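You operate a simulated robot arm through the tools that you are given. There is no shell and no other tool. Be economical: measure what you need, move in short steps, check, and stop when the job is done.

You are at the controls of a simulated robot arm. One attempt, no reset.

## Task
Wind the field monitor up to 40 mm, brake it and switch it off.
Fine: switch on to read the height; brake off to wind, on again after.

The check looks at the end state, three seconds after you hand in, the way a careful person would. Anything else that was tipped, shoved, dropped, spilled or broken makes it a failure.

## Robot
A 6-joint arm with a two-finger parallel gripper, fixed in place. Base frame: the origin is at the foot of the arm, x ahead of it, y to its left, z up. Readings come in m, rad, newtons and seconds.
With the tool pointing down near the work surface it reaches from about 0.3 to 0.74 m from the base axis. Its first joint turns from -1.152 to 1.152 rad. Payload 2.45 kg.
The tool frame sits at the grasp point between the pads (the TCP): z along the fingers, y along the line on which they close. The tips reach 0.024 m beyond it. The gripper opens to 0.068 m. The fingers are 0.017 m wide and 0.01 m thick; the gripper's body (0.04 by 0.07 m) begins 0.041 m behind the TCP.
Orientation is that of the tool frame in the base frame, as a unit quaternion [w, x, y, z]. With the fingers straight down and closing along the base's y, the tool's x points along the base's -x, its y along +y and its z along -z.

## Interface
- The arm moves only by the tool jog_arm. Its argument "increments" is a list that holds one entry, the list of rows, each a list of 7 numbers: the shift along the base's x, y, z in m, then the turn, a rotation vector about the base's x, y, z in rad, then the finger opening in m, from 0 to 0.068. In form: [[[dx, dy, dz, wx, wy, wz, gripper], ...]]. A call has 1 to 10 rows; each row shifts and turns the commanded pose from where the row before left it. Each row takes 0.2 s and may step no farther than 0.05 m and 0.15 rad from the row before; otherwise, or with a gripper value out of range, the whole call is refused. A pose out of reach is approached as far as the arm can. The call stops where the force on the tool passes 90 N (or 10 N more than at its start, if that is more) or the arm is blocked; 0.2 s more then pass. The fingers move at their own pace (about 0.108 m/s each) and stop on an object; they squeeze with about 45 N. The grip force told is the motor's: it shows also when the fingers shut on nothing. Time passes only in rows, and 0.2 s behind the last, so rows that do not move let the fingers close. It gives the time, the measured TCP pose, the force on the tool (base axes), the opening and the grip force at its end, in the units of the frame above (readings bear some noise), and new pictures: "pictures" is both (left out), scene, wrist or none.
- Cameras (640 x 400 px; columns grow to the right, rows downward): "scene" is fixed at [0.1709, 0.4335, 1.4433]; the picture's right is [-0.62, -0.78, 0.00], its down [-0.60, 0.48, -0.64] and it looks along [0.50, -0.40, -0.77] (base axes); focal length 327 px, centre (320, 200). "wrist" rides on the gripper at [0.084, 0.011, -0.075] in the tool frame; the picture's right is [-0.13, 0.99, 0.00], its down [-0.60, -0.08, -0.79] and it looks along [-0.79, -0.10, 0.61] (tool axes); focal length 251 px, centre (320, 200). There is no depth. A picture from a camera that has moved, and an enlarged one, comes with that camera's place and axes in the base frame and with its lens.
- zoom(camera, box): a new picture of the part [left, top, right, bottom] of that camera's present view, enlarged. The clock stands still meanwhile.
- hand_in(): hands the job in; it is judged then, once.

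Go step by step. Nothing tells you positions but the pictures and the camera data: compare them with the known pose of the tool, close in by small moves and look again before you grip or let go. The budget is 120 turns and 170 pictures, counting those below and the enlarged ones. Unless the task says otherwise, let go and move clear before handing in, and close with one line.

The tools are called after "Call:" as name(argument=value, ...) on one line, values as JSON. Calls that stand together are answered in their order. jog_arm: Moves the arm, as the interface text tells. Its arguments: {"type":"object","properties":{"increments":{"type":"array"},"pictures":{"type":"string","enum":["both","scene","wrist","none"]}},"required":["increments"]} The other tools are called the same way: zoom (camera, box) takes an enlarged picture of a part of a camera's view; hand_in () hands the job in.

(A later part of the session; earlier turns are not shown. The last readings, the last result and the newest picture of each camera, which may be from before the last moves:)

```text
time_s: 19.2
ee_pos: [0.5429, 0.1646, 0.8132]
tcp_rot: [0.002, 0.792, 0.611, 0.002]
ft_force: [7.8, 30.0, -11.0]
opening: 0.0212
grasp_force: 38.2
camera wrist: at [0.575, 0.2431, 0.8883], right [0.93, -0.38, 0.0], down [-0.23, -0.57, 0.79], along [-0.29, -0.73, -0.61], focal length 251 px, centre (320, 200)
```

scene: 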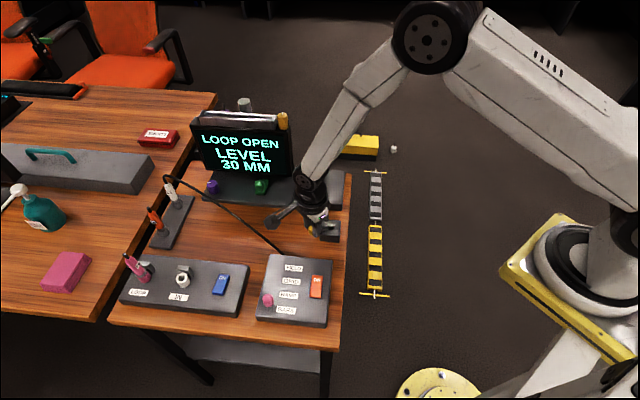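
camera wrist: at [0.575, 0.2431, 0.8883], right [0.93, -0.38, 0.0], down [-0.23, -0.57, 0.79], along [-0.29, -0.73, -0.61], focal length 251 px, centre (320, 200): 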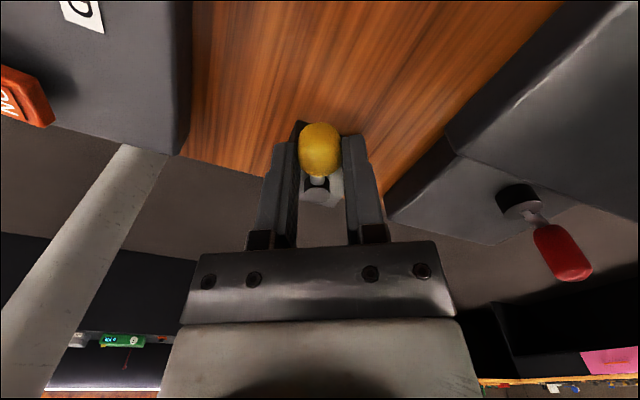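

Call:
jog_arm(increments=[[[0.0067, -0.001, 0, 0, 0, -0.14, 0.0], [0.0053, -0.0035, 0, 0, 0, -0.14, 0.0]]], pictures="wrist")

```text
time_s: 19.8
ee_pos: [0.5506, 0.1591, 0.813]
tcp_rot: [-0.001, 0.869, 0.495, -0.003]
ft_force: [-14.2, 22.4, 19.7]
opening: 0.021
grasp_force: 38.6
camera wrist: at [0.6043, 0.2259, 0.8875], right [0.79, -0.62, 0.0], down [-0.37, -0.48, 0.8], along [-0.49, -0.62, -0.61], focal length 251 px, centre (320, 200)
```

wrist: 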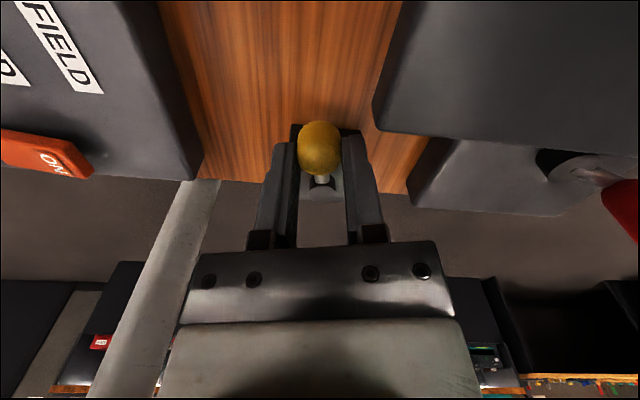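

The tangential force has risen to 25 N about 90° from the start, so the lever is at its other stop. I'll release and lift to check.

Call:
jog_arm(increments=[[[0, 0, 0, 0, 0, 0, 0.05], [0, 0, 0, 0, 0, 0, 0.05], [0, 0, 0.03, 0, 0, 0, 0.05], [0, 0, 0.04, 0, 0, 0, 0.05], [0, 0, 0.04, 0, 0, 0, 0.05], [0, 0, 0.04, 0, 0, 0, 0.05]]], pictures="wrist")

Call:
zoom(camera="wrist", box=[240, 0, 440, 150])

```text
time_s: 21.2
ee_pos: [0.553, 0.1565, 0.9621]
tcp_rot: [0.001, 0.869, 0.495, 0.0]
ft_force: [0.1, 0.3, 0.0]
opening: 0.0499
grasp_force: 0.1
camera wrist: at [0.6064, 0.2242, 1.0369], right [0.79, -0.62, 0.0], down [-0.38, -0.48, 0.79], along [-0.49, -0.62, -0.61], focal length 251 px, centre (320, 200)
```

wrist: 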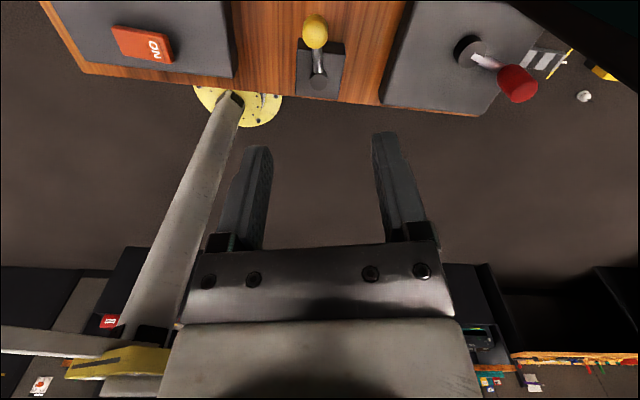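

```text
2.67 times, centred on (340, 75) of wrist
camera zoom: at [0.6064, 0.2242, 1.0369], right [0.79, -0.62, 0.0], down [-0.38, -0.48, 0.79], along [-0.49, -0.62, -0.61], focal length 670 px, centre (267, 533)
```

zoom: 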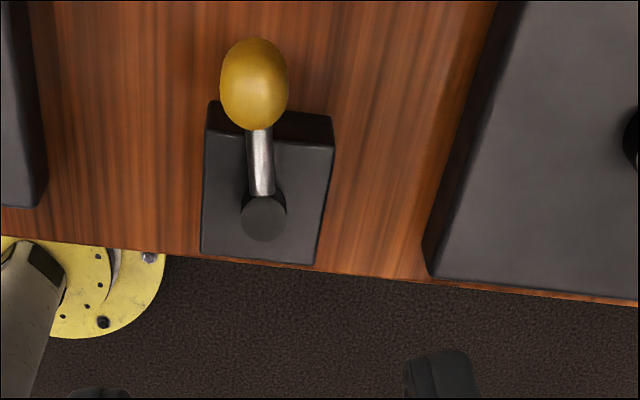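

The lever has swung across, and the crank test will show whether the brake is off. The crank stands close to the monitor's right edge, so I want the tool's camera side facing away from the monitor. I'll back up and rotate.

Call:
jog_arm(increments=[[[-0.03, -0.01, 0.03, 0, 0, 0.15, 0.04], [-0.02, -0.02, 0.03, 0, 0, 0.15, 0.04], [-0.01, -0.03, 0.02, 0, 0, 0.15, 0.04], [0, -0.03, 0, 0, 0, 0.15, 0.04], [0, -0.03, 0, 0, 0, 0.15, 0.04], [0, -0.03, 0, 0, 0, 0.15, 0.04], [0, -0.03, 0, 0, 0, 0.15, 0.04], [0, -0.01, 0, 0, 0, 0.15, 0.04], [0, 0, 0, 0, 0, 0.15, 0.04], [0, 0, 0, 0, 0, 0.15, 0.04]]], pictures="none")

Call:
jog_arm(increments=[[[0, 0, 0, 0, 0, 0.15, 0.04], [0, 0, 0, 0, 0, 0.15, 0.04], [0, 0, 0, 0, 0, 0.15, 0.04], [0, 0, 0, 0, 0, 0.15, 0.04], [0, 0, 0, 0, 0, 0.15, 0.04], [0.01, 0, -0.02, 0, 0, 0.15, 0.04], [0.01, 0, -0.02, 0, 0, 0.15, 0.04], [0.02, 0, -0.02, 0, 0, 0.15, 0.04], [0.03, 0, -0.02, 0, 0, 0.15, 0.04], [0.03, 0, -0.02, 0, 0, 0.15, 0.04]]], pictures="both")

Call:
zoom(camera="scene", box=[180, 90, 360, 250])

```text
time_s: 23.4
ee_pos: [0.4931, -0.0314, 1.0418]
tcp_rot: [0.0, 0.298, 0.955, 0.0]
ft_force: [0.4, 0.3, 0.0]
opening: 0.0399
grasp_force: 0.1
```

```text
time_s: 25.6
ee_pos: [0.5915, -0.0332, 0.9419]
tcp_rot: [0.0, -0.433, 0.901, 0.001]
ft_force: [-0.7, -0.3, -0.6]
opening: 0.0402
grasp_force: 0.1
camera wrist: at [0.5311, -0.0916, 1.0165], right [-0.69, 0.72, 0.0], down [0.44, 0.42, 0.79], along [0.57, 0.55, -0.61], focal length 251 px, centre (320, 200)
```

scene: 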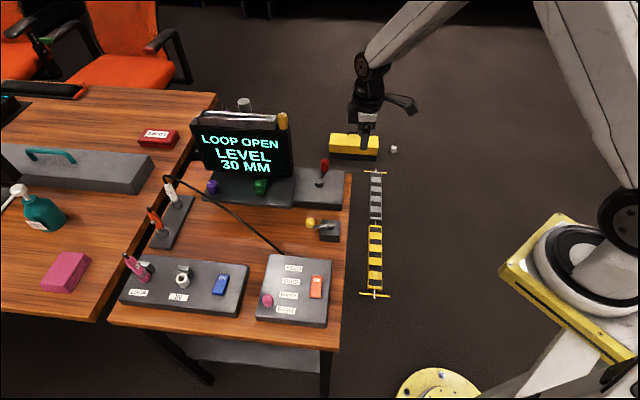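
wrist: 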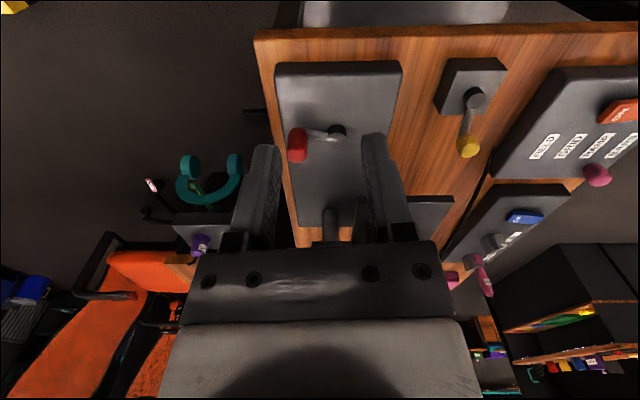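

```text
2.50 times, centred on (270, 170) of scene
camera zoom: at [0.1708, 0.4335, 1.4432], right [-0.62, -0.78, 0.0], down [-0.6, 0.48, -0.64], along [0.5, -0.4, -0.77], focal length 818 px, centre (445, 275)
```

zoom: 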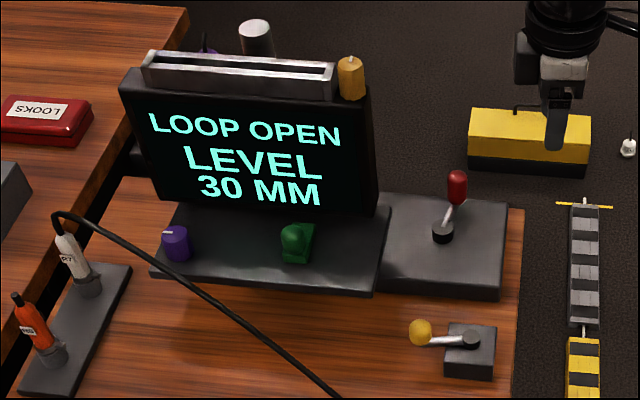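

Call:
zoom(camera="wrist", box=[270, 60, 410, 180])

Call:
zoom(camera="scene", box=[290, 140, 350, 220])

```text
3.33 times, centred on (340, 120) of wrist
camera zoom: at [0.5311, -0.0916, 1.0165], right [-0.69, 0.72, 0.0], down [0.44, 0.42, 0.79], along [0.57, 0.55, -0.61], focal length 838 px, centre (253, 467)
```

zoom: 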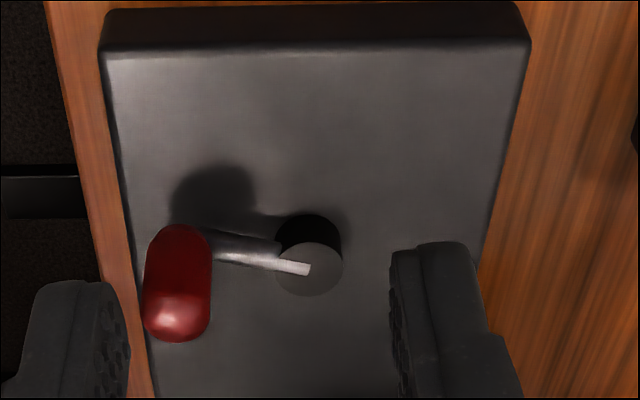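

```text
5.00 times, centred on (320, 180) of scene
camera zoom: at [0.1708, 0.4335, 1.4432], right [-0.62, -0.78, 0.0], down [-0.6, 0.48, -0.64], along [0.5, -0.4, -0.77], focal length 1637 px, centre (320, 300)
```

zoom: 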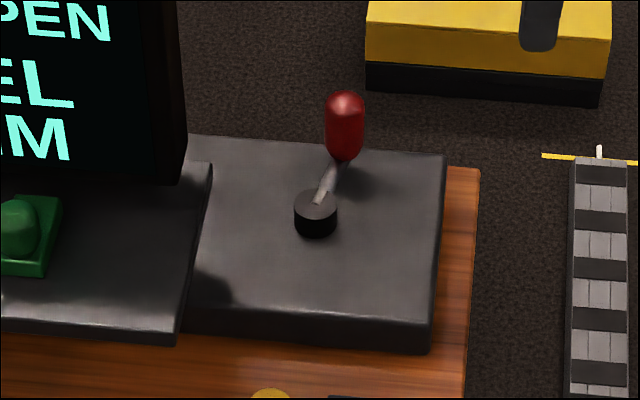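

The crank handle is about (0.675, 0.015), spanning z 0.784 to 0.825, with its shaft near (0.651, 0.051). I'll tilt the tool away from the monitor for clearance and move above the handle.

Call:
jog_arm(increments=[[[0.02, 0.011, -0.01, 0.094, -0.074, 0, 0.04], [0.02, 0.011, -0.01, 0.094, -0.074, 0, 0.04], [0.02, 0.011, -0.01, 0.094, -0.074, 0, 0.04], [0.0195, 0.01, -0.01, 0.094, -0.074, 0, 0.04]]], pictures="both")

Call:
zoom(camera="scene", box=[280, 110, 380, 220])

```text
time_s: 26.6
ee_pos: [0.672, 0.0115, 0.9029]
tcp_rot: [0.213, -0.419, 0.876, 0.105]
ft_force: [0.4, 0.6, 0.7]
opening: 0.0402
grasp_force: 0.0
camera wrist: at [0.5952, -0.0666, 0.9298], right [-0.7, 0.71, 0.06], down [0.17, 0.08, 0.98], along [0.69, 0.7, -0.18], focal length 251 px, centre (320, 200)
```

scene: 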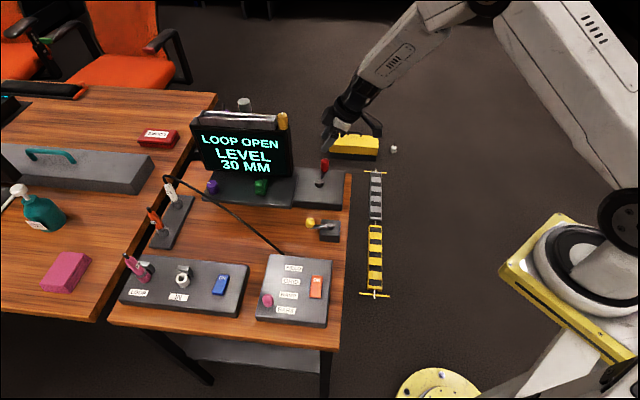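
wrist: 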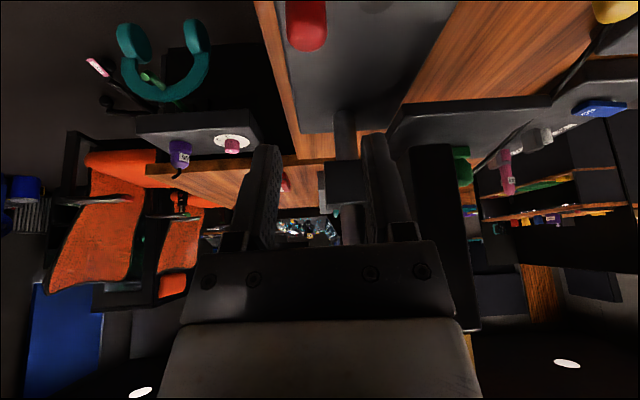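

```text
3.64 times, centred on (330, 165) of scene
camera zoom: at [0.1709, 0.4335, 1.4433], right [-0.62, -0.78, 0.0], down [-0.6, 0.48, -0.64], along [0.5, -0.4, -0.77], focal length 1191 px, centre (284, 327)
```

zoom: 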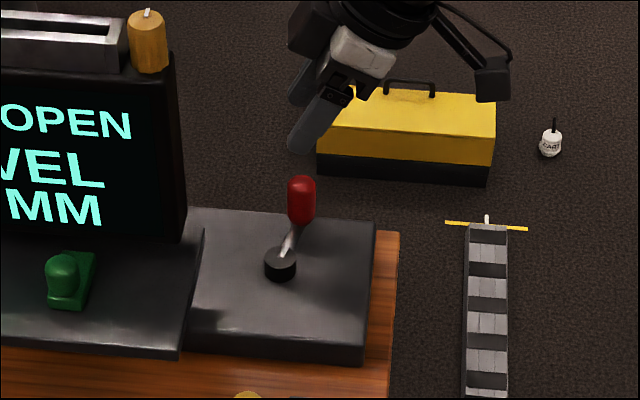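

Call:
jog_arm(increments=[[[0.001, 0, -0.04, 0, 0, 0, 0.045], [0, 0, -0.025, 0, 0, 0, 0.045], [0, 0, -0.014, 0, 0, 0, 0.045]]], pictures="both")

Call:
zoom(camera="scene", box=[280, 130, 360, 210])

```text
time_s: 27.4
ee_pos: [0.6727, 0.0099, 0.824]
tcp_rot: [0.213, -0.42, 0.876, 0.104]
ft_force: [0.2, 0.5, -0.3]
opening: 0.045
grasp_force: 0.0
camera wrist: at [0.5963, -0.0671, 0.8518], right [-0.7, 0.71, 0.06], down [0.17, 0.08, 0.98], along [0.69, 0.7, -0.18], focal length 251 px, centre (320, 200)
```

scene: 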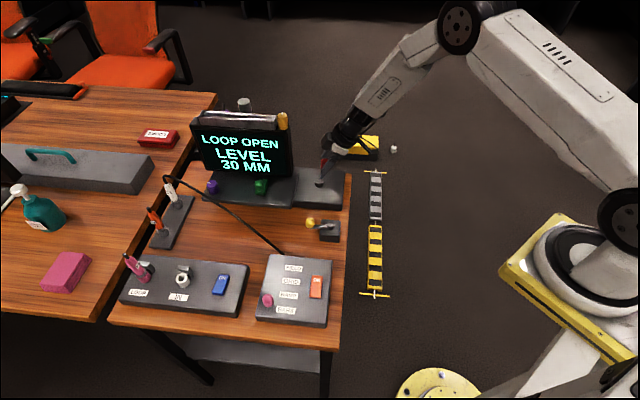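
wrist: 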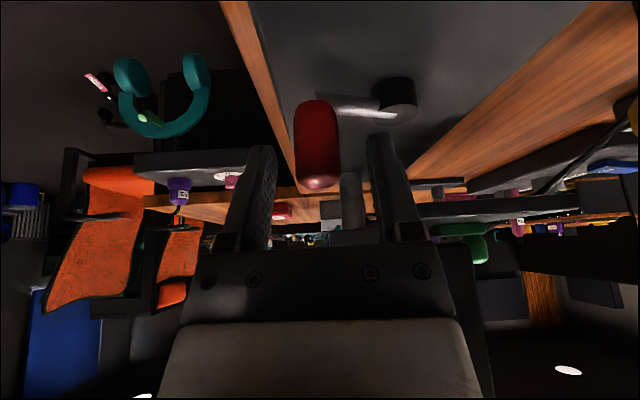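

```text
5.00 times, centred on (320, 170) of scene
camera zoom: at [0.1709, 0.4335, 1.4433], right [-0.62, -0.78, 0.0], down [-0.6, 0.48, -0.64], along [0.5, -0.4, -0.77], focal length 1637 px, centre (320, 350)
```

zoom: 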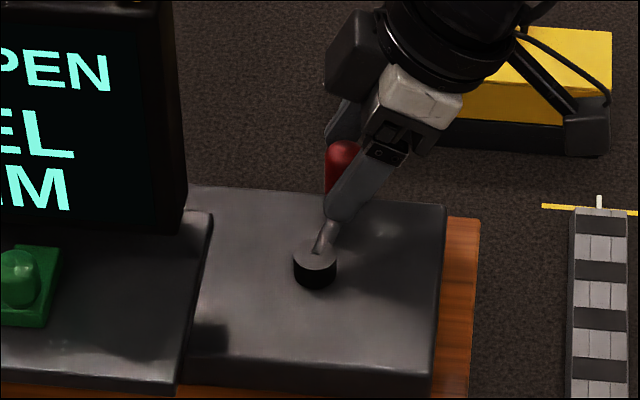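

The handle is between the fingers. I'll lower slightly and grip.

Call:
jog_arm(increments=[[[0.001, 0.001, -0.004, 0, 0, 0, 0.045], [0, 0, 0, 0, 0, 0, 0.0], [0, 0, 0, 0, 0, 0, 0.0], [0, 0, 0, 0, 0, 0, 0.0]]], pictures="wrist")

```text
time_s: 28.4
ee_pos: [0.6754, 0.011, 0.8194]
tcp_rot: [0.213, -0.419, 0.877, 0.104]
ft_force: [7.4, -5.7, -7.7]
opening: 0.0215
grasp_force: 38.6
camera wrist: at [0.5978, -0.0665, 0.8471], right [-0.7, 0.71, 0.06], down [0.17, 0.08, 0.98], along [0.69, 0.7, -0.18], focal length 251 px, centre (320, 200)
```

wrist: 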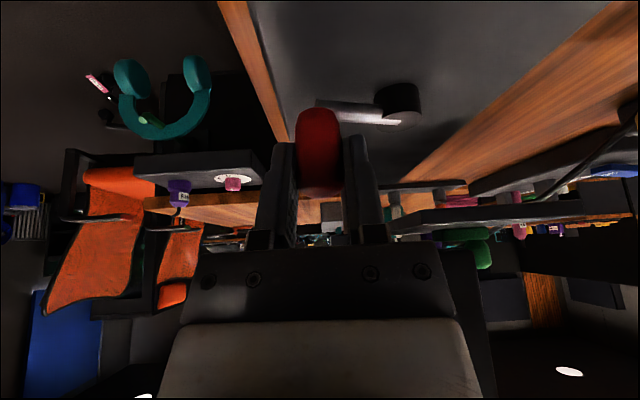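

Gripped at 21 mm. I'll crank gently clockwise about 20° and watch the force and display.

Call:
jog_arm(increments=[[[-0.0055, -0.0038, 0, 0, 0, 0, 0.0], [-0.0071, -0.0033, 0, 0, 0, 0, 0.0]]], pictures="both")

Call:
zoom(camera="scene", box=[180, 110, 360, 210])

```text
time_s: 29.0
ee_pos: [0.6604, 0.0037, 0.8194]
tcp_rot: [0.213, -0.42, 0.876, 0.106]
ft_force: [9.3, -2.9, -11.5]
opening: 0.0213
grasp_force: 38.5
camera wrist: at [0.5849, -0.0736, 0.8473], right [-0.7, 0.71, 0.07], down [0.17, 0.08, 0.98], along [0.69, 0.7, -0.18], focal length 251 px, centre (320, 200)
```

scene: 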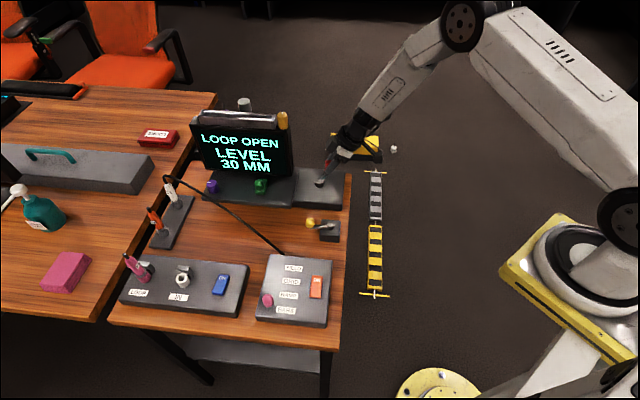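
wrist: 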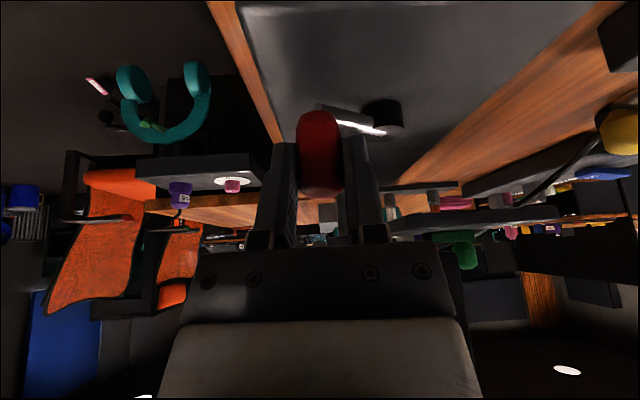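

```text
3.56 times, centred on (270, 160) of scene
camera zoom: at [0.1713, 0.4334, 1.4432], right [-0.62, -0.78, 0.0], down [-0.6, 0.48, -0.64], along [0.5, -0.4, -0.77], focal length 1164 px, centre (498, 342)
```

zoom: 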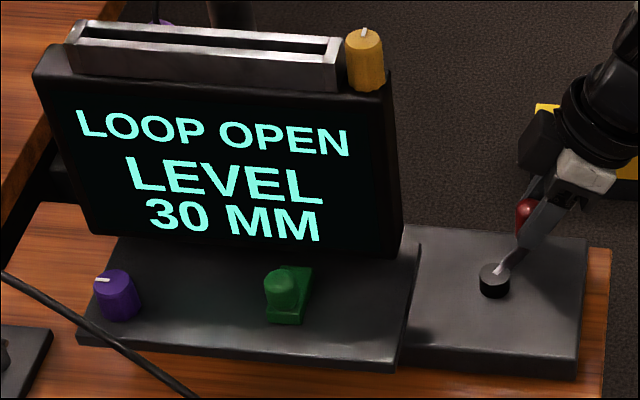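

The crank turns easily, so the brake is off. I'll continue the arc.

Call:
jog_arm(increments=[[[-0.0076, -0.002, 0, 0, 0, 0, 0.0], [-0.0078, -0.0007, 0, 0, 0, 0, 0.0], [-0.0078, 0.0007, 0, 0, 0, 0, 0.0], [-0.0076, 0.002, 0, 0, 0, 0, 0.0], [-0.0071, 0.0033, 0, 0, 0, 0, 0.0]]], pictures="both")

Call:
zoom(camera="scene", box=[180, 110, 360, 210])

```text
time_s: 30.2
ee_pos: [0.6261, 0.0063, 0.8208]
tcp_rot: [0.214, -0.418, 0.877, 0.102]
ft_force: [5.4, -21.1, 8.6]
opening: 0.0212
grasp_force: 38.0
camera wrist: at [0.5484, -0.0714, 0.8472], right [-0.7, 0.71, 0.06], down [0.17, 0.08, 0.98], along [0.7, 0.7, -0.18], focal length 251 px, centre (320, 200)
```

scene: 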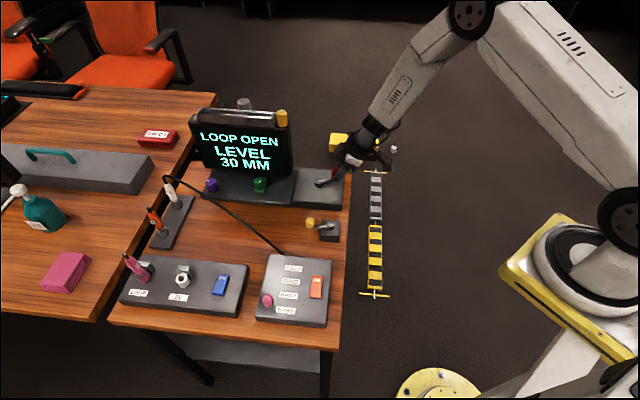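
wrist: 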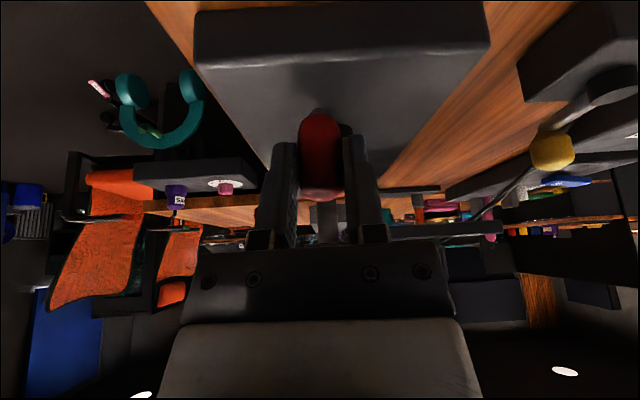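

```text
3.56 times, centred on (270, 160) of scene
camera zoom: at [0.1708, 0.433, 1.4434], right [-0.62, -0.78, 0.0], down [-0.6, 0.48, -0.64], along [0.5, -0.4, -0.77], focal length 1164 px, centre (498, 342)
```

zoom: 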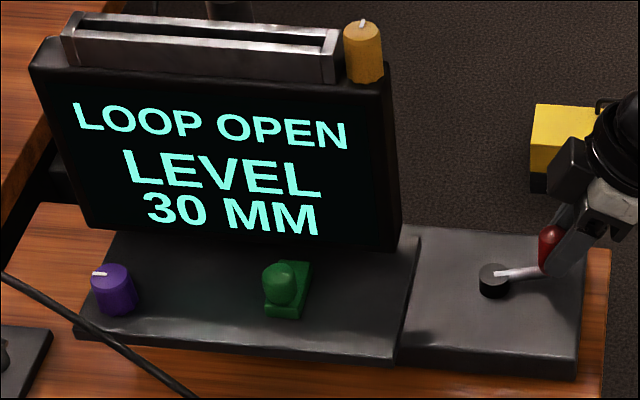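

The monitor seems to have risen a little. I'll continue to about half a turn.

Call:
jog_arm(increments=[[[-0.0072, 0.0024, 0, 0, 0, 0, 0.0], [-0.0081, 0.0088, 0, 0, 0, 0, 0.0], [-0.0055, 0.0107, 0, 0, 0, 0, 0.0], [-0.0026, 0.0117, 0, 0, 0, 0, 0.0]]], pictures="both")

Call:
zoom(camera="scene", box=[180, 110, 360, 210])

```text
time_s: 31.2
ee_pos: [0.6012, 0.0411, 0.8193]
tcp_rot: [0.213, -0.417, 0.877, 0.105]
ft_force: [9.9, -16.9, -0.6]
opening: 0.0212
grasp_force: 38.4
camera wrist: at [0.5236, -0.0369, 0.8465], right [-0.7, 0.71, 0.06], down [0.17, 0.08, 0.98], along [0.7, 0.7, -0.18], focal length 251 px, centre (320, 200)
```

scene: 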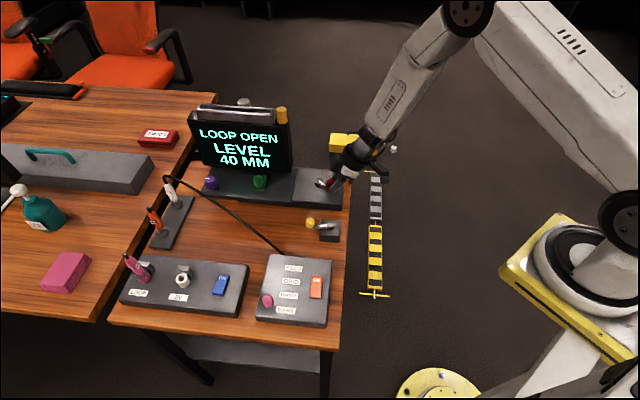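
wrist: 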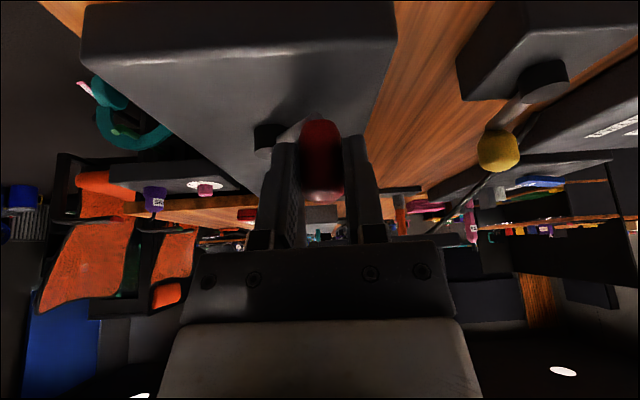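

```text
3.56 times, centred on (270, 160) of scene
camera zoom: at [0.1711, 0.433, 1.4433], right [-0.62, -0.78, 0.0], down [-0.6, 0.48, -0.64], along [0.5, -0.4, -0.77], focal length 1164 px, centre (498, 342)
```

zoom: 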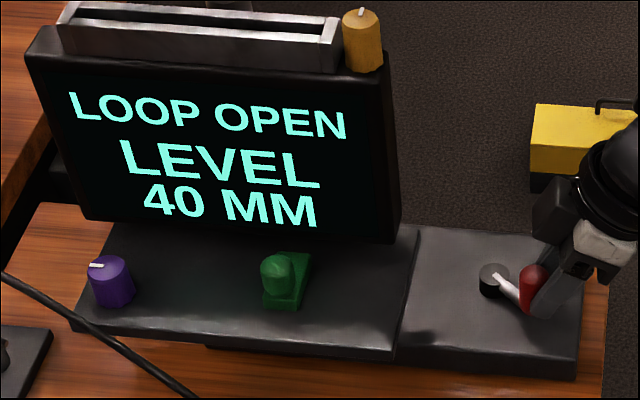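

The display now reads 40 MM but seems to show only coarse steps, so I'll compare the actual rise in the same zoom as at the start.

Call:
zoom(camera="scene", box=[180, 90, 300, 210])

```text
3.33 times, centred on (240, 150) of scene
camera zoom: at [0.1711, 0.433, 1.4433], right [-0.62, -0.78, 0.0], down [-0.6, 0.48, -0.64], along [0.5, -0.4, -0.77], focal length 1091 px, centre (587, 367)
```

zoom: 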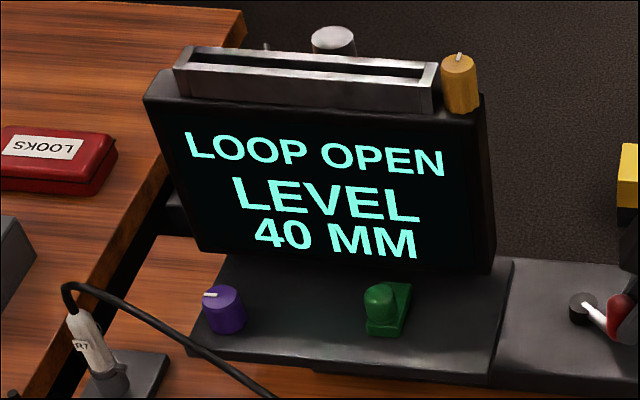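

Call:
jog_arm(increments=[[[0, 0, 0, 0, 0, 0, 0.0], [0, 0, 0, 0, 0, 0, 0.0], [0, 0, 0, 0, 0, 0, 0.0]]], pictures="none")

Call:
zoom(camera="scene", box=[180, 90, 300, 210])

```text
time_s: 32.0
ee_pos: [0.5996, 0.0405, 0.8189]
tcp_rot: [0.213, -0.418, 0.877, 0.103]
ft_force: [11.3, -14.9, -3.8]
opening: 0.021
grasp_force: 38.3
```

```text
3.33 times, centred on (240, 150) of scene
camera zoom: at [0.1712, 0.4331, 1.4433], right [-0.62, -0.78, 0.0], down [-0.6, 0.48, -0.64], along [0.5, -0.4, -0.77], focal length 1091 px, centre (587, 367)
```

zoom: 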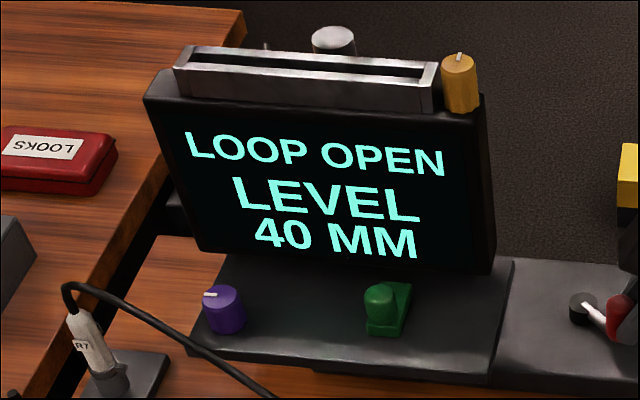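

The reading is coarse, so I'll find where the displayed value changes and aim for the true 40. Advancing 8° at a time.

Call:
jog_arm(increments=[[[0, 0.0064, 0, 0, 0, 0, 0.0]]], pictures="none")

Call:
zoom(camera="scene", box=[180, 90, 300, 210])

Call:
jog_arm(increments=[[[0.0007, 0.0064, 0, 0, 0, 0, 0.0]]], pictures="none")

Call:
zoom(camera="scene", box=[180, 90, 300, 210])

```text
time_s: 32.4
ee_pos: [0.6002, 0.0476, 0.8205]
tcp_rot: [0.214, -0.419, 0.877, 0.102]
ft_force: [15.1, -13.7, -7.0]
opening: 0.021
grasp_force: 38.4
```

```text
3.33 times, centred on (240, 150) of scene
camera zoom: at [0.1713, 0.4332, 1.4433], right [-0.62, -0.78, 0.0], down [-0.6, 0.48, -0.64], along [0.5, -0.4, -0.77], focal length 1091 px, centre (587, 367)
```

zoom: 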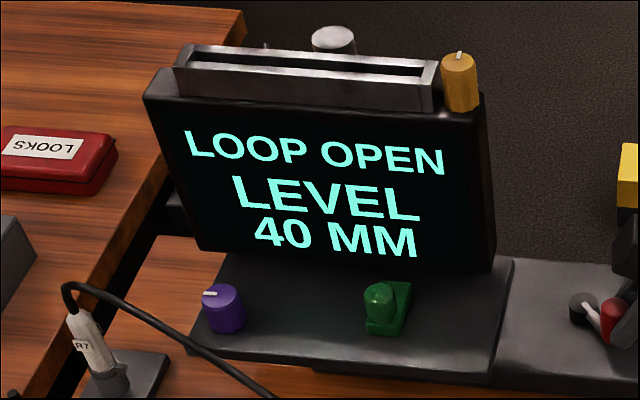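

```text
time_s: 32.8
ee_pos: [0.6016, 0.055, 0.8209]
tcp_rot: [0.213, -0.419, 0.877, 0.103]
ft_force: [16.8, -11.0, -10.5]
opening: 0.0209
grasp_force: 38.3
```

```text
3.33 times, centred on (240, 150) of scene
camera zoom: at [0.1714, 0.4332, 1.4432], right [-0.62, -0.78, 0.0], down [-0.6, 0.48, -0.64], along [0.5, -0.4, -0.77], focal length 1091 px, centre (587, 367)
```

zoom: 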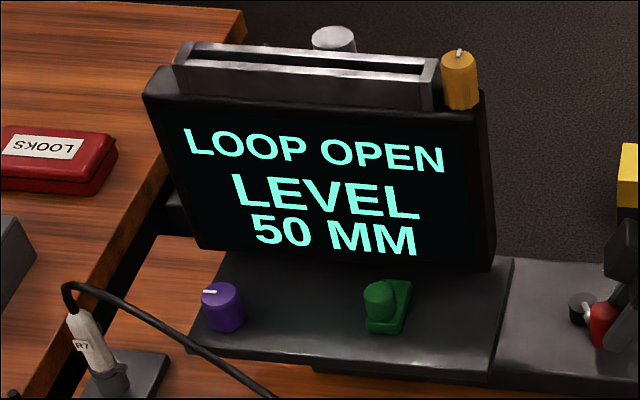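

It switches to 50 near θ ≈ -188°. I'll wind back and find the 30/40 edge.

Call:
jog_arm(increments=[[[-0.0007, -0.0064, 0, 0, 0, 0, 0.0], [0, -0.0064, 0, 0, 0, 0, 0.0], [0.0014, -0.0079, 0, 0, 0, 0, 0.0], [0.0027, -0.0075, 0, 0, 0, 0, 0.0]]], pictures="none")

Call:
zoom(camera="scene", box=[180, 90, 300, 210])

Call:
jog_arm(increments=[[[0.004, -0.007, 0, 0, 0, 0, 0.0]]], pictures="none")

Call:
zoom(camera="scene", box=[180, 90, 300, 210])

Call:
jog_arm(increments=[[[0.0052, -0.0061, 0, 0, 0, 0, 0.0]]], pictures="none")

Call:
zoom(camera="scene", box=[180, 90, 300, 210])

```text
time_s: 33.8
ee_pos: [0.5992, 0.0271, 0.8182]
tcp_rot: [0.21, -0.421, 0.876, 0.109]
ft_force: [-31.9, 2.2, 14.3]
opening: 0.0206
grasp_force: 37.1
```

```text
3.33 times, centred on (240, 150) of scene
camera zoom: at [0.1698, 0.4335, 1.4434], right [-0.62, -0.78, 0.0], down [-0.6, 0.48, -0.64], along [0.5, -0.4, -0.77], focal length 1091 px, centre (587, 367)
```

zoom: 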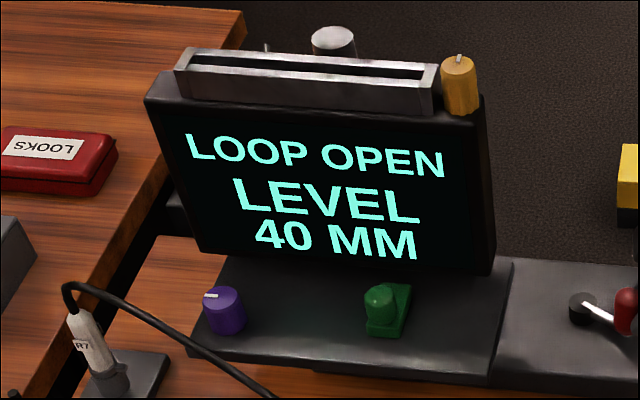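

```text
time_s: 34.2
ee_pos: [0.6061, 0.0166, 0.8186]
tcp_rot: [0.21, -0.416, 0.879, 0.103]
ft_force: [-14.8, -13.6, -5.2]
opening: 0.0209
grasp_force: 38.4
```

```text
3.33 times, centred on (240, 150) of scene
camera zoom: at [0.1707, 0.4331, 1.4434], right [-0.62, -0.78, 0.0], down [-0.6, 0.48, -0.64], along [0.5, -0.4, -0.77], focal length 1091 px, centre (587, 367)
```

zoom: 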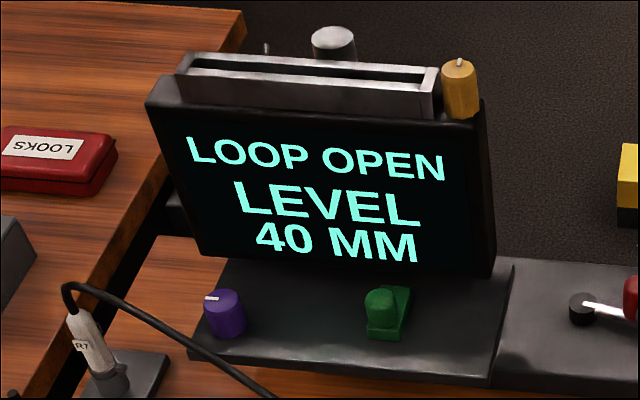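

```text
time_s: 34.6
ee_pos: [0.6104, 0.0143, 0.8178]
tcp_rot: [0.21, -0.419, 0.877, 0.106]
ft_force: [-26.5, -13.0, 0.8]
opening: 0.0213
grasp_force: 38.0
```

```text
3.33 times, centred on (240, 150) of scene
camera zoom: at [0.1702, 0.4332, 1.4434], right [-0.62, -0.78, 0.0], down [-0.6, 0.48, -0.64], along [0.5, -0.4, -0.77], focal length 1091 px, centre (587, 367)
```

zoom: 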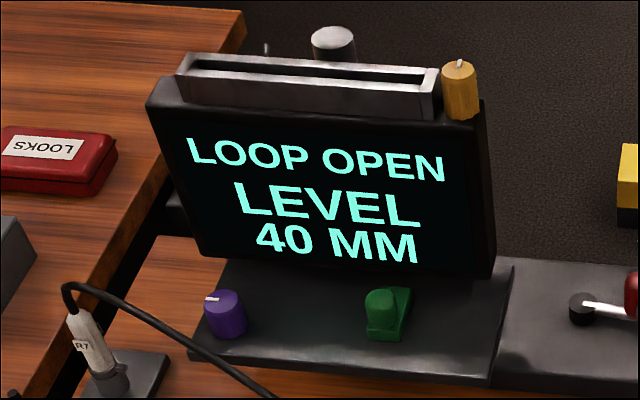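

Call:
zoom(camera="wrist", box=[200, 60, 440, 240])

Call:
zoom(camera="scene", box=[290, 140, 370, 220])

```text
2.22 times, centred on (320, 150) of wrist
camera zoom: at [0.5336, -0.0649, 0.8455], right [-0.7, 0.71, 0.07], down [0.18, 0.08, 0.98], along [0.69, 0.7, -0.18], focal length 559 px, centre (320, 311)
```

zoom: 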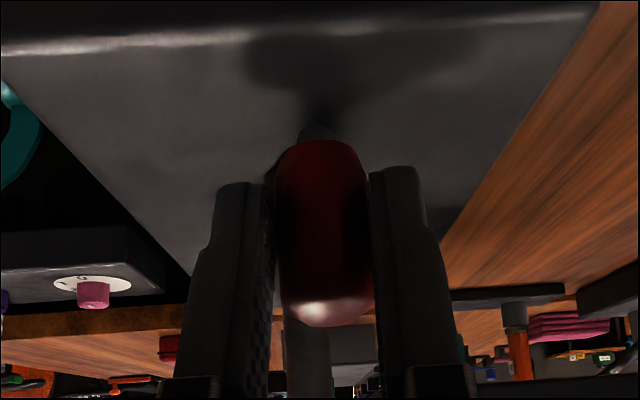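

```text
5.00 times, centred on (330, 180) of scene
camera zoom: at [0.1702, 0.4332, 1.4434], right [-0.62, -0.78, 0.0], down [-0.6, 0.48, -0.64], along [0.5, -0.4, -0.77], focal length 1637 px, centre (270, 300)
```

zoom: 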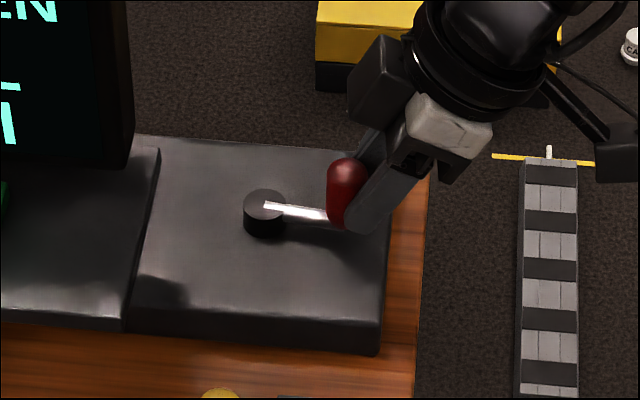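

Call:
jog_arm(increments=[[[0.004, -0.004, 0, 0, 0, 0, 0.0], [0, 0, 0, 0, 0, 0, 0]]], pictures="none")

Call:
zoom(camera="scene", box=[180, 90, 300, 210])

Call:
jog_arm(increments=[[[0.005, -0.0034, 0, 0, 0, 0, 0.0], [0, 0, 0, 0, 0, 0, 0]]], pictures="none")

Call:
zoom(camera="scene", box=[180, 90, 300, 210])

```text
time_s: 35.2
ee_pos: [0.6148, 0.0101, 0.8183]
tcp_rot: [0.21, -0.42, 0.876, 0.108]
ft_force: [-20.8, -4.4, -9.8]
opening: 0.0214
grasp_force: 38.0
```

```text
3.33 times, centred on (240, 150) of scene
camera zoom: at [0.1705, 0.4334, 1.4433], right [-0.62, -0.78, 0.0], down [-0.6, 0.48, -0.64], along [0.5, -0.4, -0.77], focal length 1091 px, centre (587, 367)
```

zoom: 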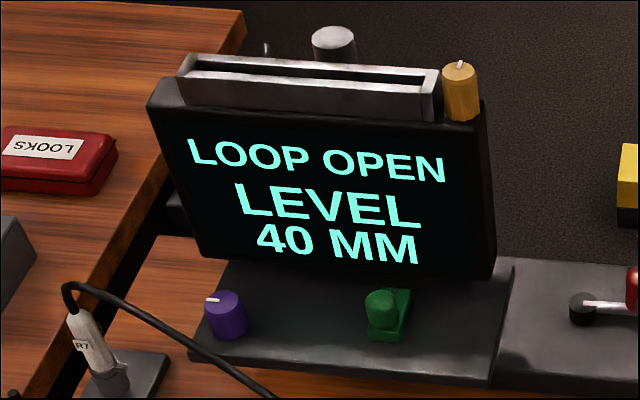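

```text
time_s: 35.8
ee_pos: [0.6221, 0.005, 0.8184]
tcp_rot: [0.213, -0.417, 0.878, 0.103]
ft_force: [1.4, -2.4, -24.8]
opening: 0.0209
grasp_force: 38.2
```

```text
3.33 times, centred on (240, 150) of scene
camera zoom: at [0.1714, 0.4334, 1.4432], right [-0.62, -0.78, 0.0], down [-0.6, 0.48, -0.64], along [0.5, -0.4, -0.77], focal length 1091 px, centre (587, 367)
```

zoom: 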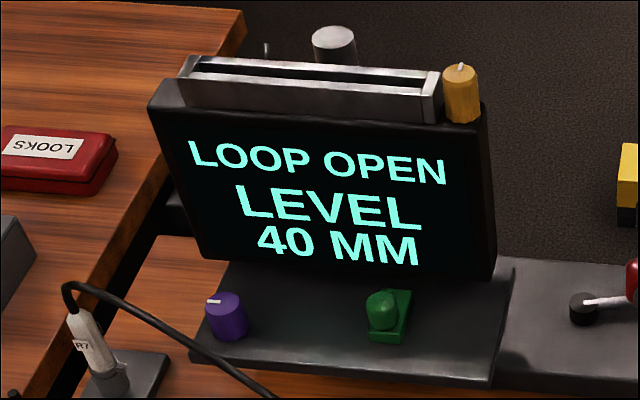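

Call:
jog_arm(increments=[[[0.0043, -0.002, 0, 0, 0, 0, 0.0], [0, 0, 0, 0, 0, 0, 0]]], pictures="none")

Call:
zoom(camera="scene", box=[180, 90, 300, 210])

Call:
jog_arm(increments=[[[0.0045, -0.0018, 0, 0, 0, 0, 0.0], [0, 0, 0, 0, 0, 0, 0]]], pictures="none")

Call:
zoom(camera="scene", box=[180, 90, 300, 210])

```text
time_s: 36.4
ee_pos: [0.6267, 0.0028, 0.8199]
tcp_rot: [0.213, -0.419, 0.876, 0.106]
ft_force: [-2.7, -4.2, -16.8]
opening: 0.0211
grasp_force: 37.8
```

```text
3.33 times, centred on (240, 150) of scene
camera zoom: at [0.1711, 0.4334, 1.4432], right [-0.62, -0.78, 0.0], down [-0.6, 0.48, -0.64], along [0.5, -0.4, -0.77], focal length 1091 px, centre (587, 367)
```

zoom: 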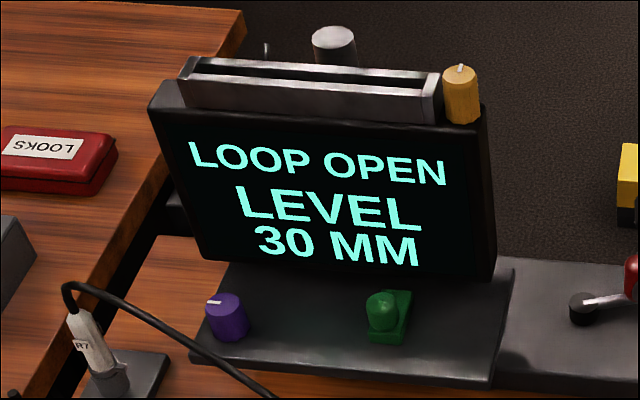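

```text
time_s: 37.0
ee_pos: [0.6305, 0.0034, 0.8198]
tcp_rot: [0.213, -0.419, 0.876, 0.105]
ft_force: [-12.0, -2.3, 0.0]
opening: 0.021
grasp_force: 38.2
```

```text
3.33 times, centred on (240, 150) of scene
camera zoom: at [0.1706, 0.4334, 1.4433], right [-0.62, -0.78, 0.0], down [-0.6, 0.48, -0.64], along [0.5, -0.4, -0.77], focal length 1091 px, centre (587, 367)
```

zoom: 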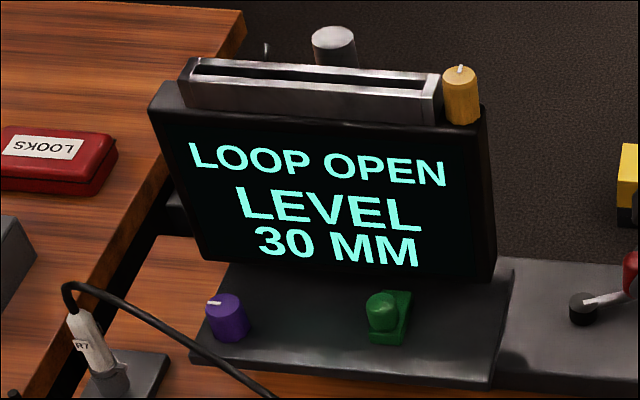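

The 40 band runs from about θ = -120° (30/40 edge) to -188° (40/50 edge), roughly 68° per 10 mm. Whether the display rounds or truncates isn't known, so I'll settle about a third of the way into the band, which is close to 40 either way.

Call:
jog_arm(increments=[[[-0.0055, 0.0012, 0, 0, 0, 0, 0.0], [-0.0055, 0.003, 0, 0, 0, 0, 0.0], [-0.0045, 0.0035, 0, 0, 0, 0, 0.0], [-0.0045, 0.0037, 0, 0, 0, 0, 0.0], [0, 0, 0, 0, 0, 0, 0]]], pictures="none")

Call:
zoom(camera="scene", box=[180, 90, 300, 210])

Call:
zoom(camera="wrist", box=[200, 60, 440, 240])

```text
time_s: 38.2
ee_pos: [0.6097, 0.0141, 0.8199]
tcp_rot: [0.213, -0.42, 0.876, 0.106]
ft_force: [-1.0, -8.2, 1.5]
opening: 0.0212
grasp_force: 38.0
```

```text
3.33 times, centred on (240, 150) of scene
camera zoom: at [0.1708, 0.4333, 1.4433], right [-0.62, -0.78, 0.0], down [-0.6, 0.48, -0.64], along [0.5, -0.4, -0.77], focal length 1091 px, centre (587, 367)
```

zoom: 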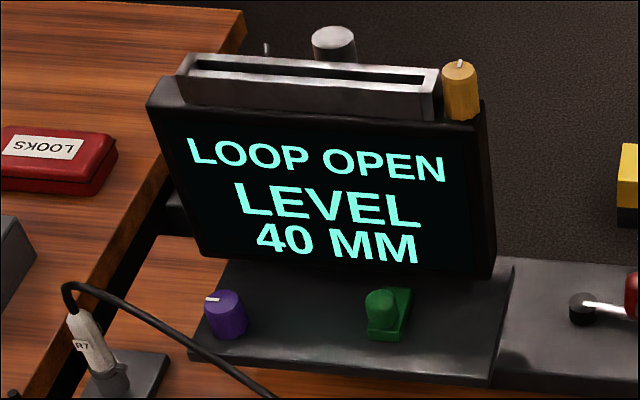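

```text
2.22 times, centred on (320, 150) of wrist
camera zoom: at [0.5337, -0.0643, 0.8471], right [-0.7, 0.71, 0.07], down [0.17, 0.08, 0.98], along [0.69, 0.7, -0.18], focal length 559 px, centre (320, 311)
```

zoom: 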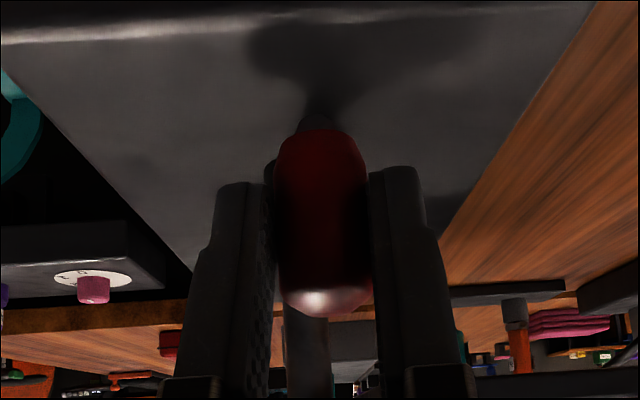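

The monitor sits about where I want it and reads 40 MM. I'll open and back off along the tool axis, then check that it holds.

Call:
jog_arm(increments=[[[0, 0, 0, 0, 0, 0, 0.045], [0, 0, 0, 0, 0, 0, 0.045], [-0.006, -0.007, 0.025, 0, 0, 0, 0.045], [-0.01, -0.012, 0.04, 0, 0, 0, 0.045], [-0.01, -0.012, 0.04, 0, 0, 0, 0.045], [-0.01, -0.012, 0.04, 0, 0, 0, 0.045]]], pictures="scene")

Call:
zoom(camera="scene", box=[180, 90, 300, 210])

```text
time_s: 39.6
ee_pos: [0.5739, -0.0282, 0.9644]
tcp_rot: [0.212, -0.419, 0.876, 0.105]
ft_force: [-0.2, -0.3, 0.7]
opening: 0.0451
grasp_force: 0.0
```

scene: 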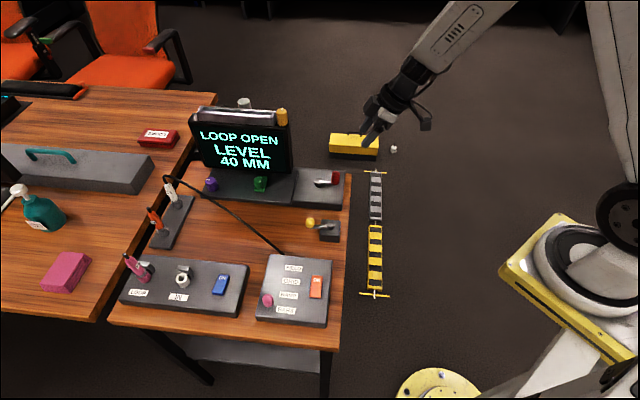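

```text
3.33 times, centred on (240, 150) of scene
camera zoom: at [0.1708, 0.4335, 1.4433], right [-0.62, -0.78, 0.0], down [-0.6, 0.48, -0.64], along [0.5, -0.4, -0.77], focal length 1091 px, centre (587, 367)
```

zoom: 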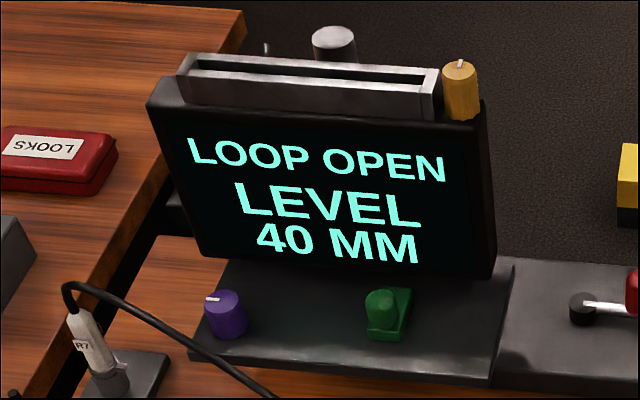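

It holds at 40 MM. Next I'll un-tilt and swing the tool back to the earlier orientation to return the brake lever.

Call:
jog_arm(increments=[[[-0.02, 0, 0.02, -0.094, 0.074, 0, 0.05], [-0.02, 0, 0.02, -0.094, 0.074, 0, 0.05], [-0.02, 0, 0.02, -0.094, 0.074, 0, 0.05], [-0.02, 0, 0.02, -0.094, 0.074, 0, 0.05], [0, 0, 0, 0, 0, -0.15, 0.05], [0, 0, 0, 0, 0, -0.15, 0.05], [0, 0, 0, 0, 0, -0.15, 0.05], [0, 0, 0, 0, 0, -0.15, 0.05], [0, 0, 0, 0, 0, -0.15, 0.05], [0, 0, 0, 0, 0, -0.15, 0.05]]], pictures="none")

Call:
jog_arm(increments=[[[0, 0, 0, 0, 0, -0.15, 0.05], [0, 0, 0, 0, 0, -0.15, 0.05], [0, 0, 0, 0, 0, -0.15, 0.05], [0, 0, 0, 0, 0, -0.15, 0.05], [0, 0, 0, 0, 0, -0.15, 0.05], [0, 0.02, 0, 0, 0, -0.15, 0.05], [0, 0.03, 0, 0, 0, -0.15, 0.05], [0, 0.03, 0, 0, 0, -0.15, 0.05], [0.01, 0.03, 0, 0, 0, -0.15, 0.05], [0.01, 0.03, 0, 0, 0, -0.15, 0.05]]], pictures="none")

Call:
jog_arm(increments=[[[0.01, 0.03, 0, 0, 0, -0.15, 0.05], [0.01, 0.02, -0.02, 0, 0, -0.15, 0.05], [0.01, 0, -0.04, 0, 0, -0.15, 0.05], [0.01, 0, -0.04, 0, 0, -0.12, 0.05]]], pictures="both")

```text
time_s: 41.8
ee_pos: [0.4946, -0.0304, 1.0442]
tcp_rot: [-0.001, 0.005, 1.0, 0.0]
ft_force: [-0.6, -0.5, 0.6]
opening: 0.0499
grasp_force: 0.0
```

```text
time_s: 44.0
ee_pos: [0.5171, 0.1104, 1.0447]
tcp_rot: [0.0, 0.684, 0.729, 0.0]
ft_force: [0.2, 0.4, -0.8]
opening: 0.0501
grasp_force: 0.0
```

```text
time_s: 45.0
ee_pos: [0.5553, 0.1587, 0.9436]
tcp_rot: [0.001, 0.862, 0.507, 0.001]
ft_force: [-0.1, 0.6, -0.5]
opening: 0.0496
grasp_force: 0.1
camera wrist: at [0.6062, 0.2269, 1.0177], right [0.8, -0.6, 0.0], down [-0.36, -0.49, 0.79], along [-0.47, -0.64, -0.61], focal length 251 px, centre (320, 200)
```

scene: 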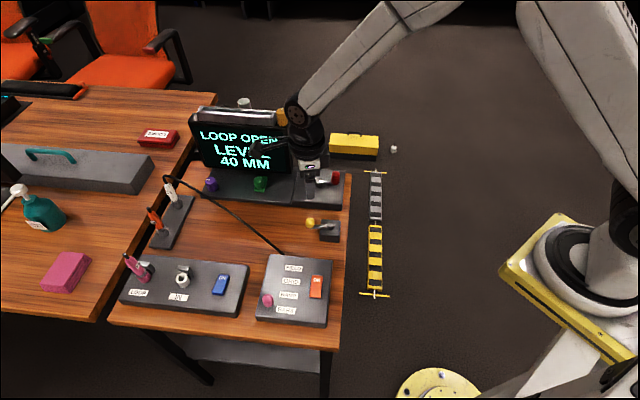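
wrist: 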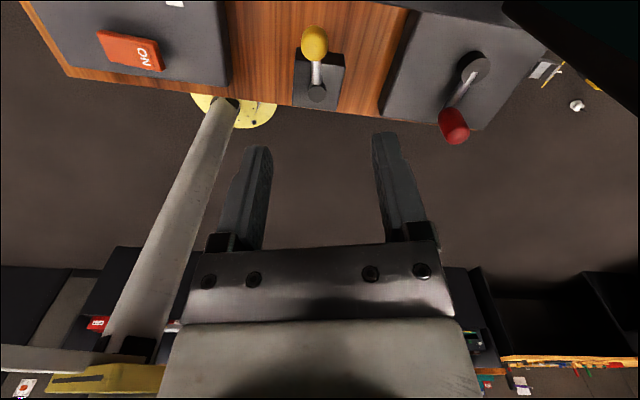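

Call:
jog_arm(increments=[[[-0.002, 0.002, -0.045, 0, 0, 0, 0.05], [0, 0, -0.045, 0, 0, 0, 0.05], [0, 0, -0.025, 0, 0, 0, 0.05], [0, 0, -0.016, 0, 0, 0, 0.05]]], pictures="wrist")

```text
time_s: 46.0
ee_pos: [0.5531, 0.1616, 0.8133]
tcp_rot: [0.0, 0.862, 0.507, 0.001]
ft_force: [0.8, -0.8, -0.3]
opening: 0.0503
grasp_force: 0.1
camera wrist: at [0.6039, 0.2303, 0.8879], right [0.81, -0.59, 0.0], down [-0.36, -0.49, 0.79], along [-0.47, -0.64, -0.61], focal length 251 px, centre (320, 200)
```

wrist: 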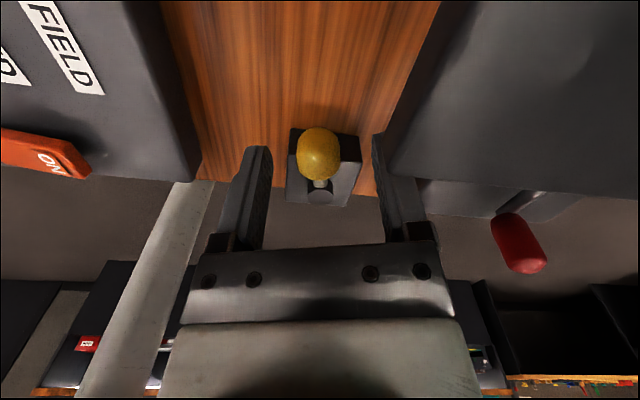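

The brake knob is between the fingers. I'll close and swing it back counter-clockwise.

Call:
jog_arm(increments=[[[0, 0, 0, 0, 0, 0, 0.0], [0, 0, 0, 0, 0, 0, 0.0], [0, 0, 0, 0, 0, 0, 0.0], [-0.0056, 0.0038, 0, 0, 0, 0.14, 0.0], [-0.0061, 0.003, 0, 0, 0, 0.14, 0.0], [-0.0065, 0.0021, 0, 0, 0, 0.14, 0.0]]], pictures="wrist")

```text
time_s: 47.4
ee_pos: [0.5352, 0.1708, 0.8127]
tcp_rot: [0.0, 0.736, 0.677, -0.001]
ft_force: [-6.3, -0.1, -3.7]
opening: 0.0205
grasp_force: 38.2
camera wrist: at [0.5531, 0.2535, 0.8876], right [0.98, -0.21, 0.0], down [-0.13, -0.59, 0.79], along [-0.17, -0.78, -0.61], focal length 251 px, centre (320, 200)
```

wrist: 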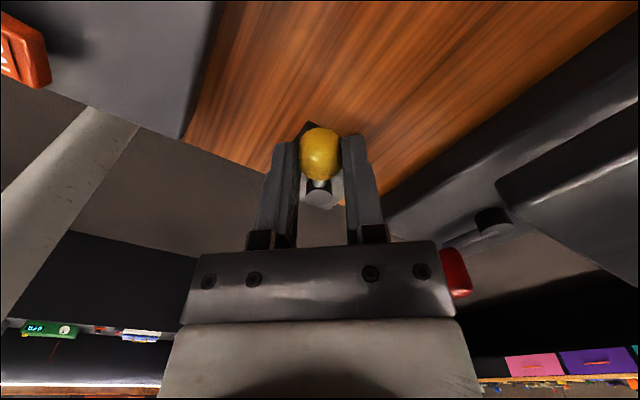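

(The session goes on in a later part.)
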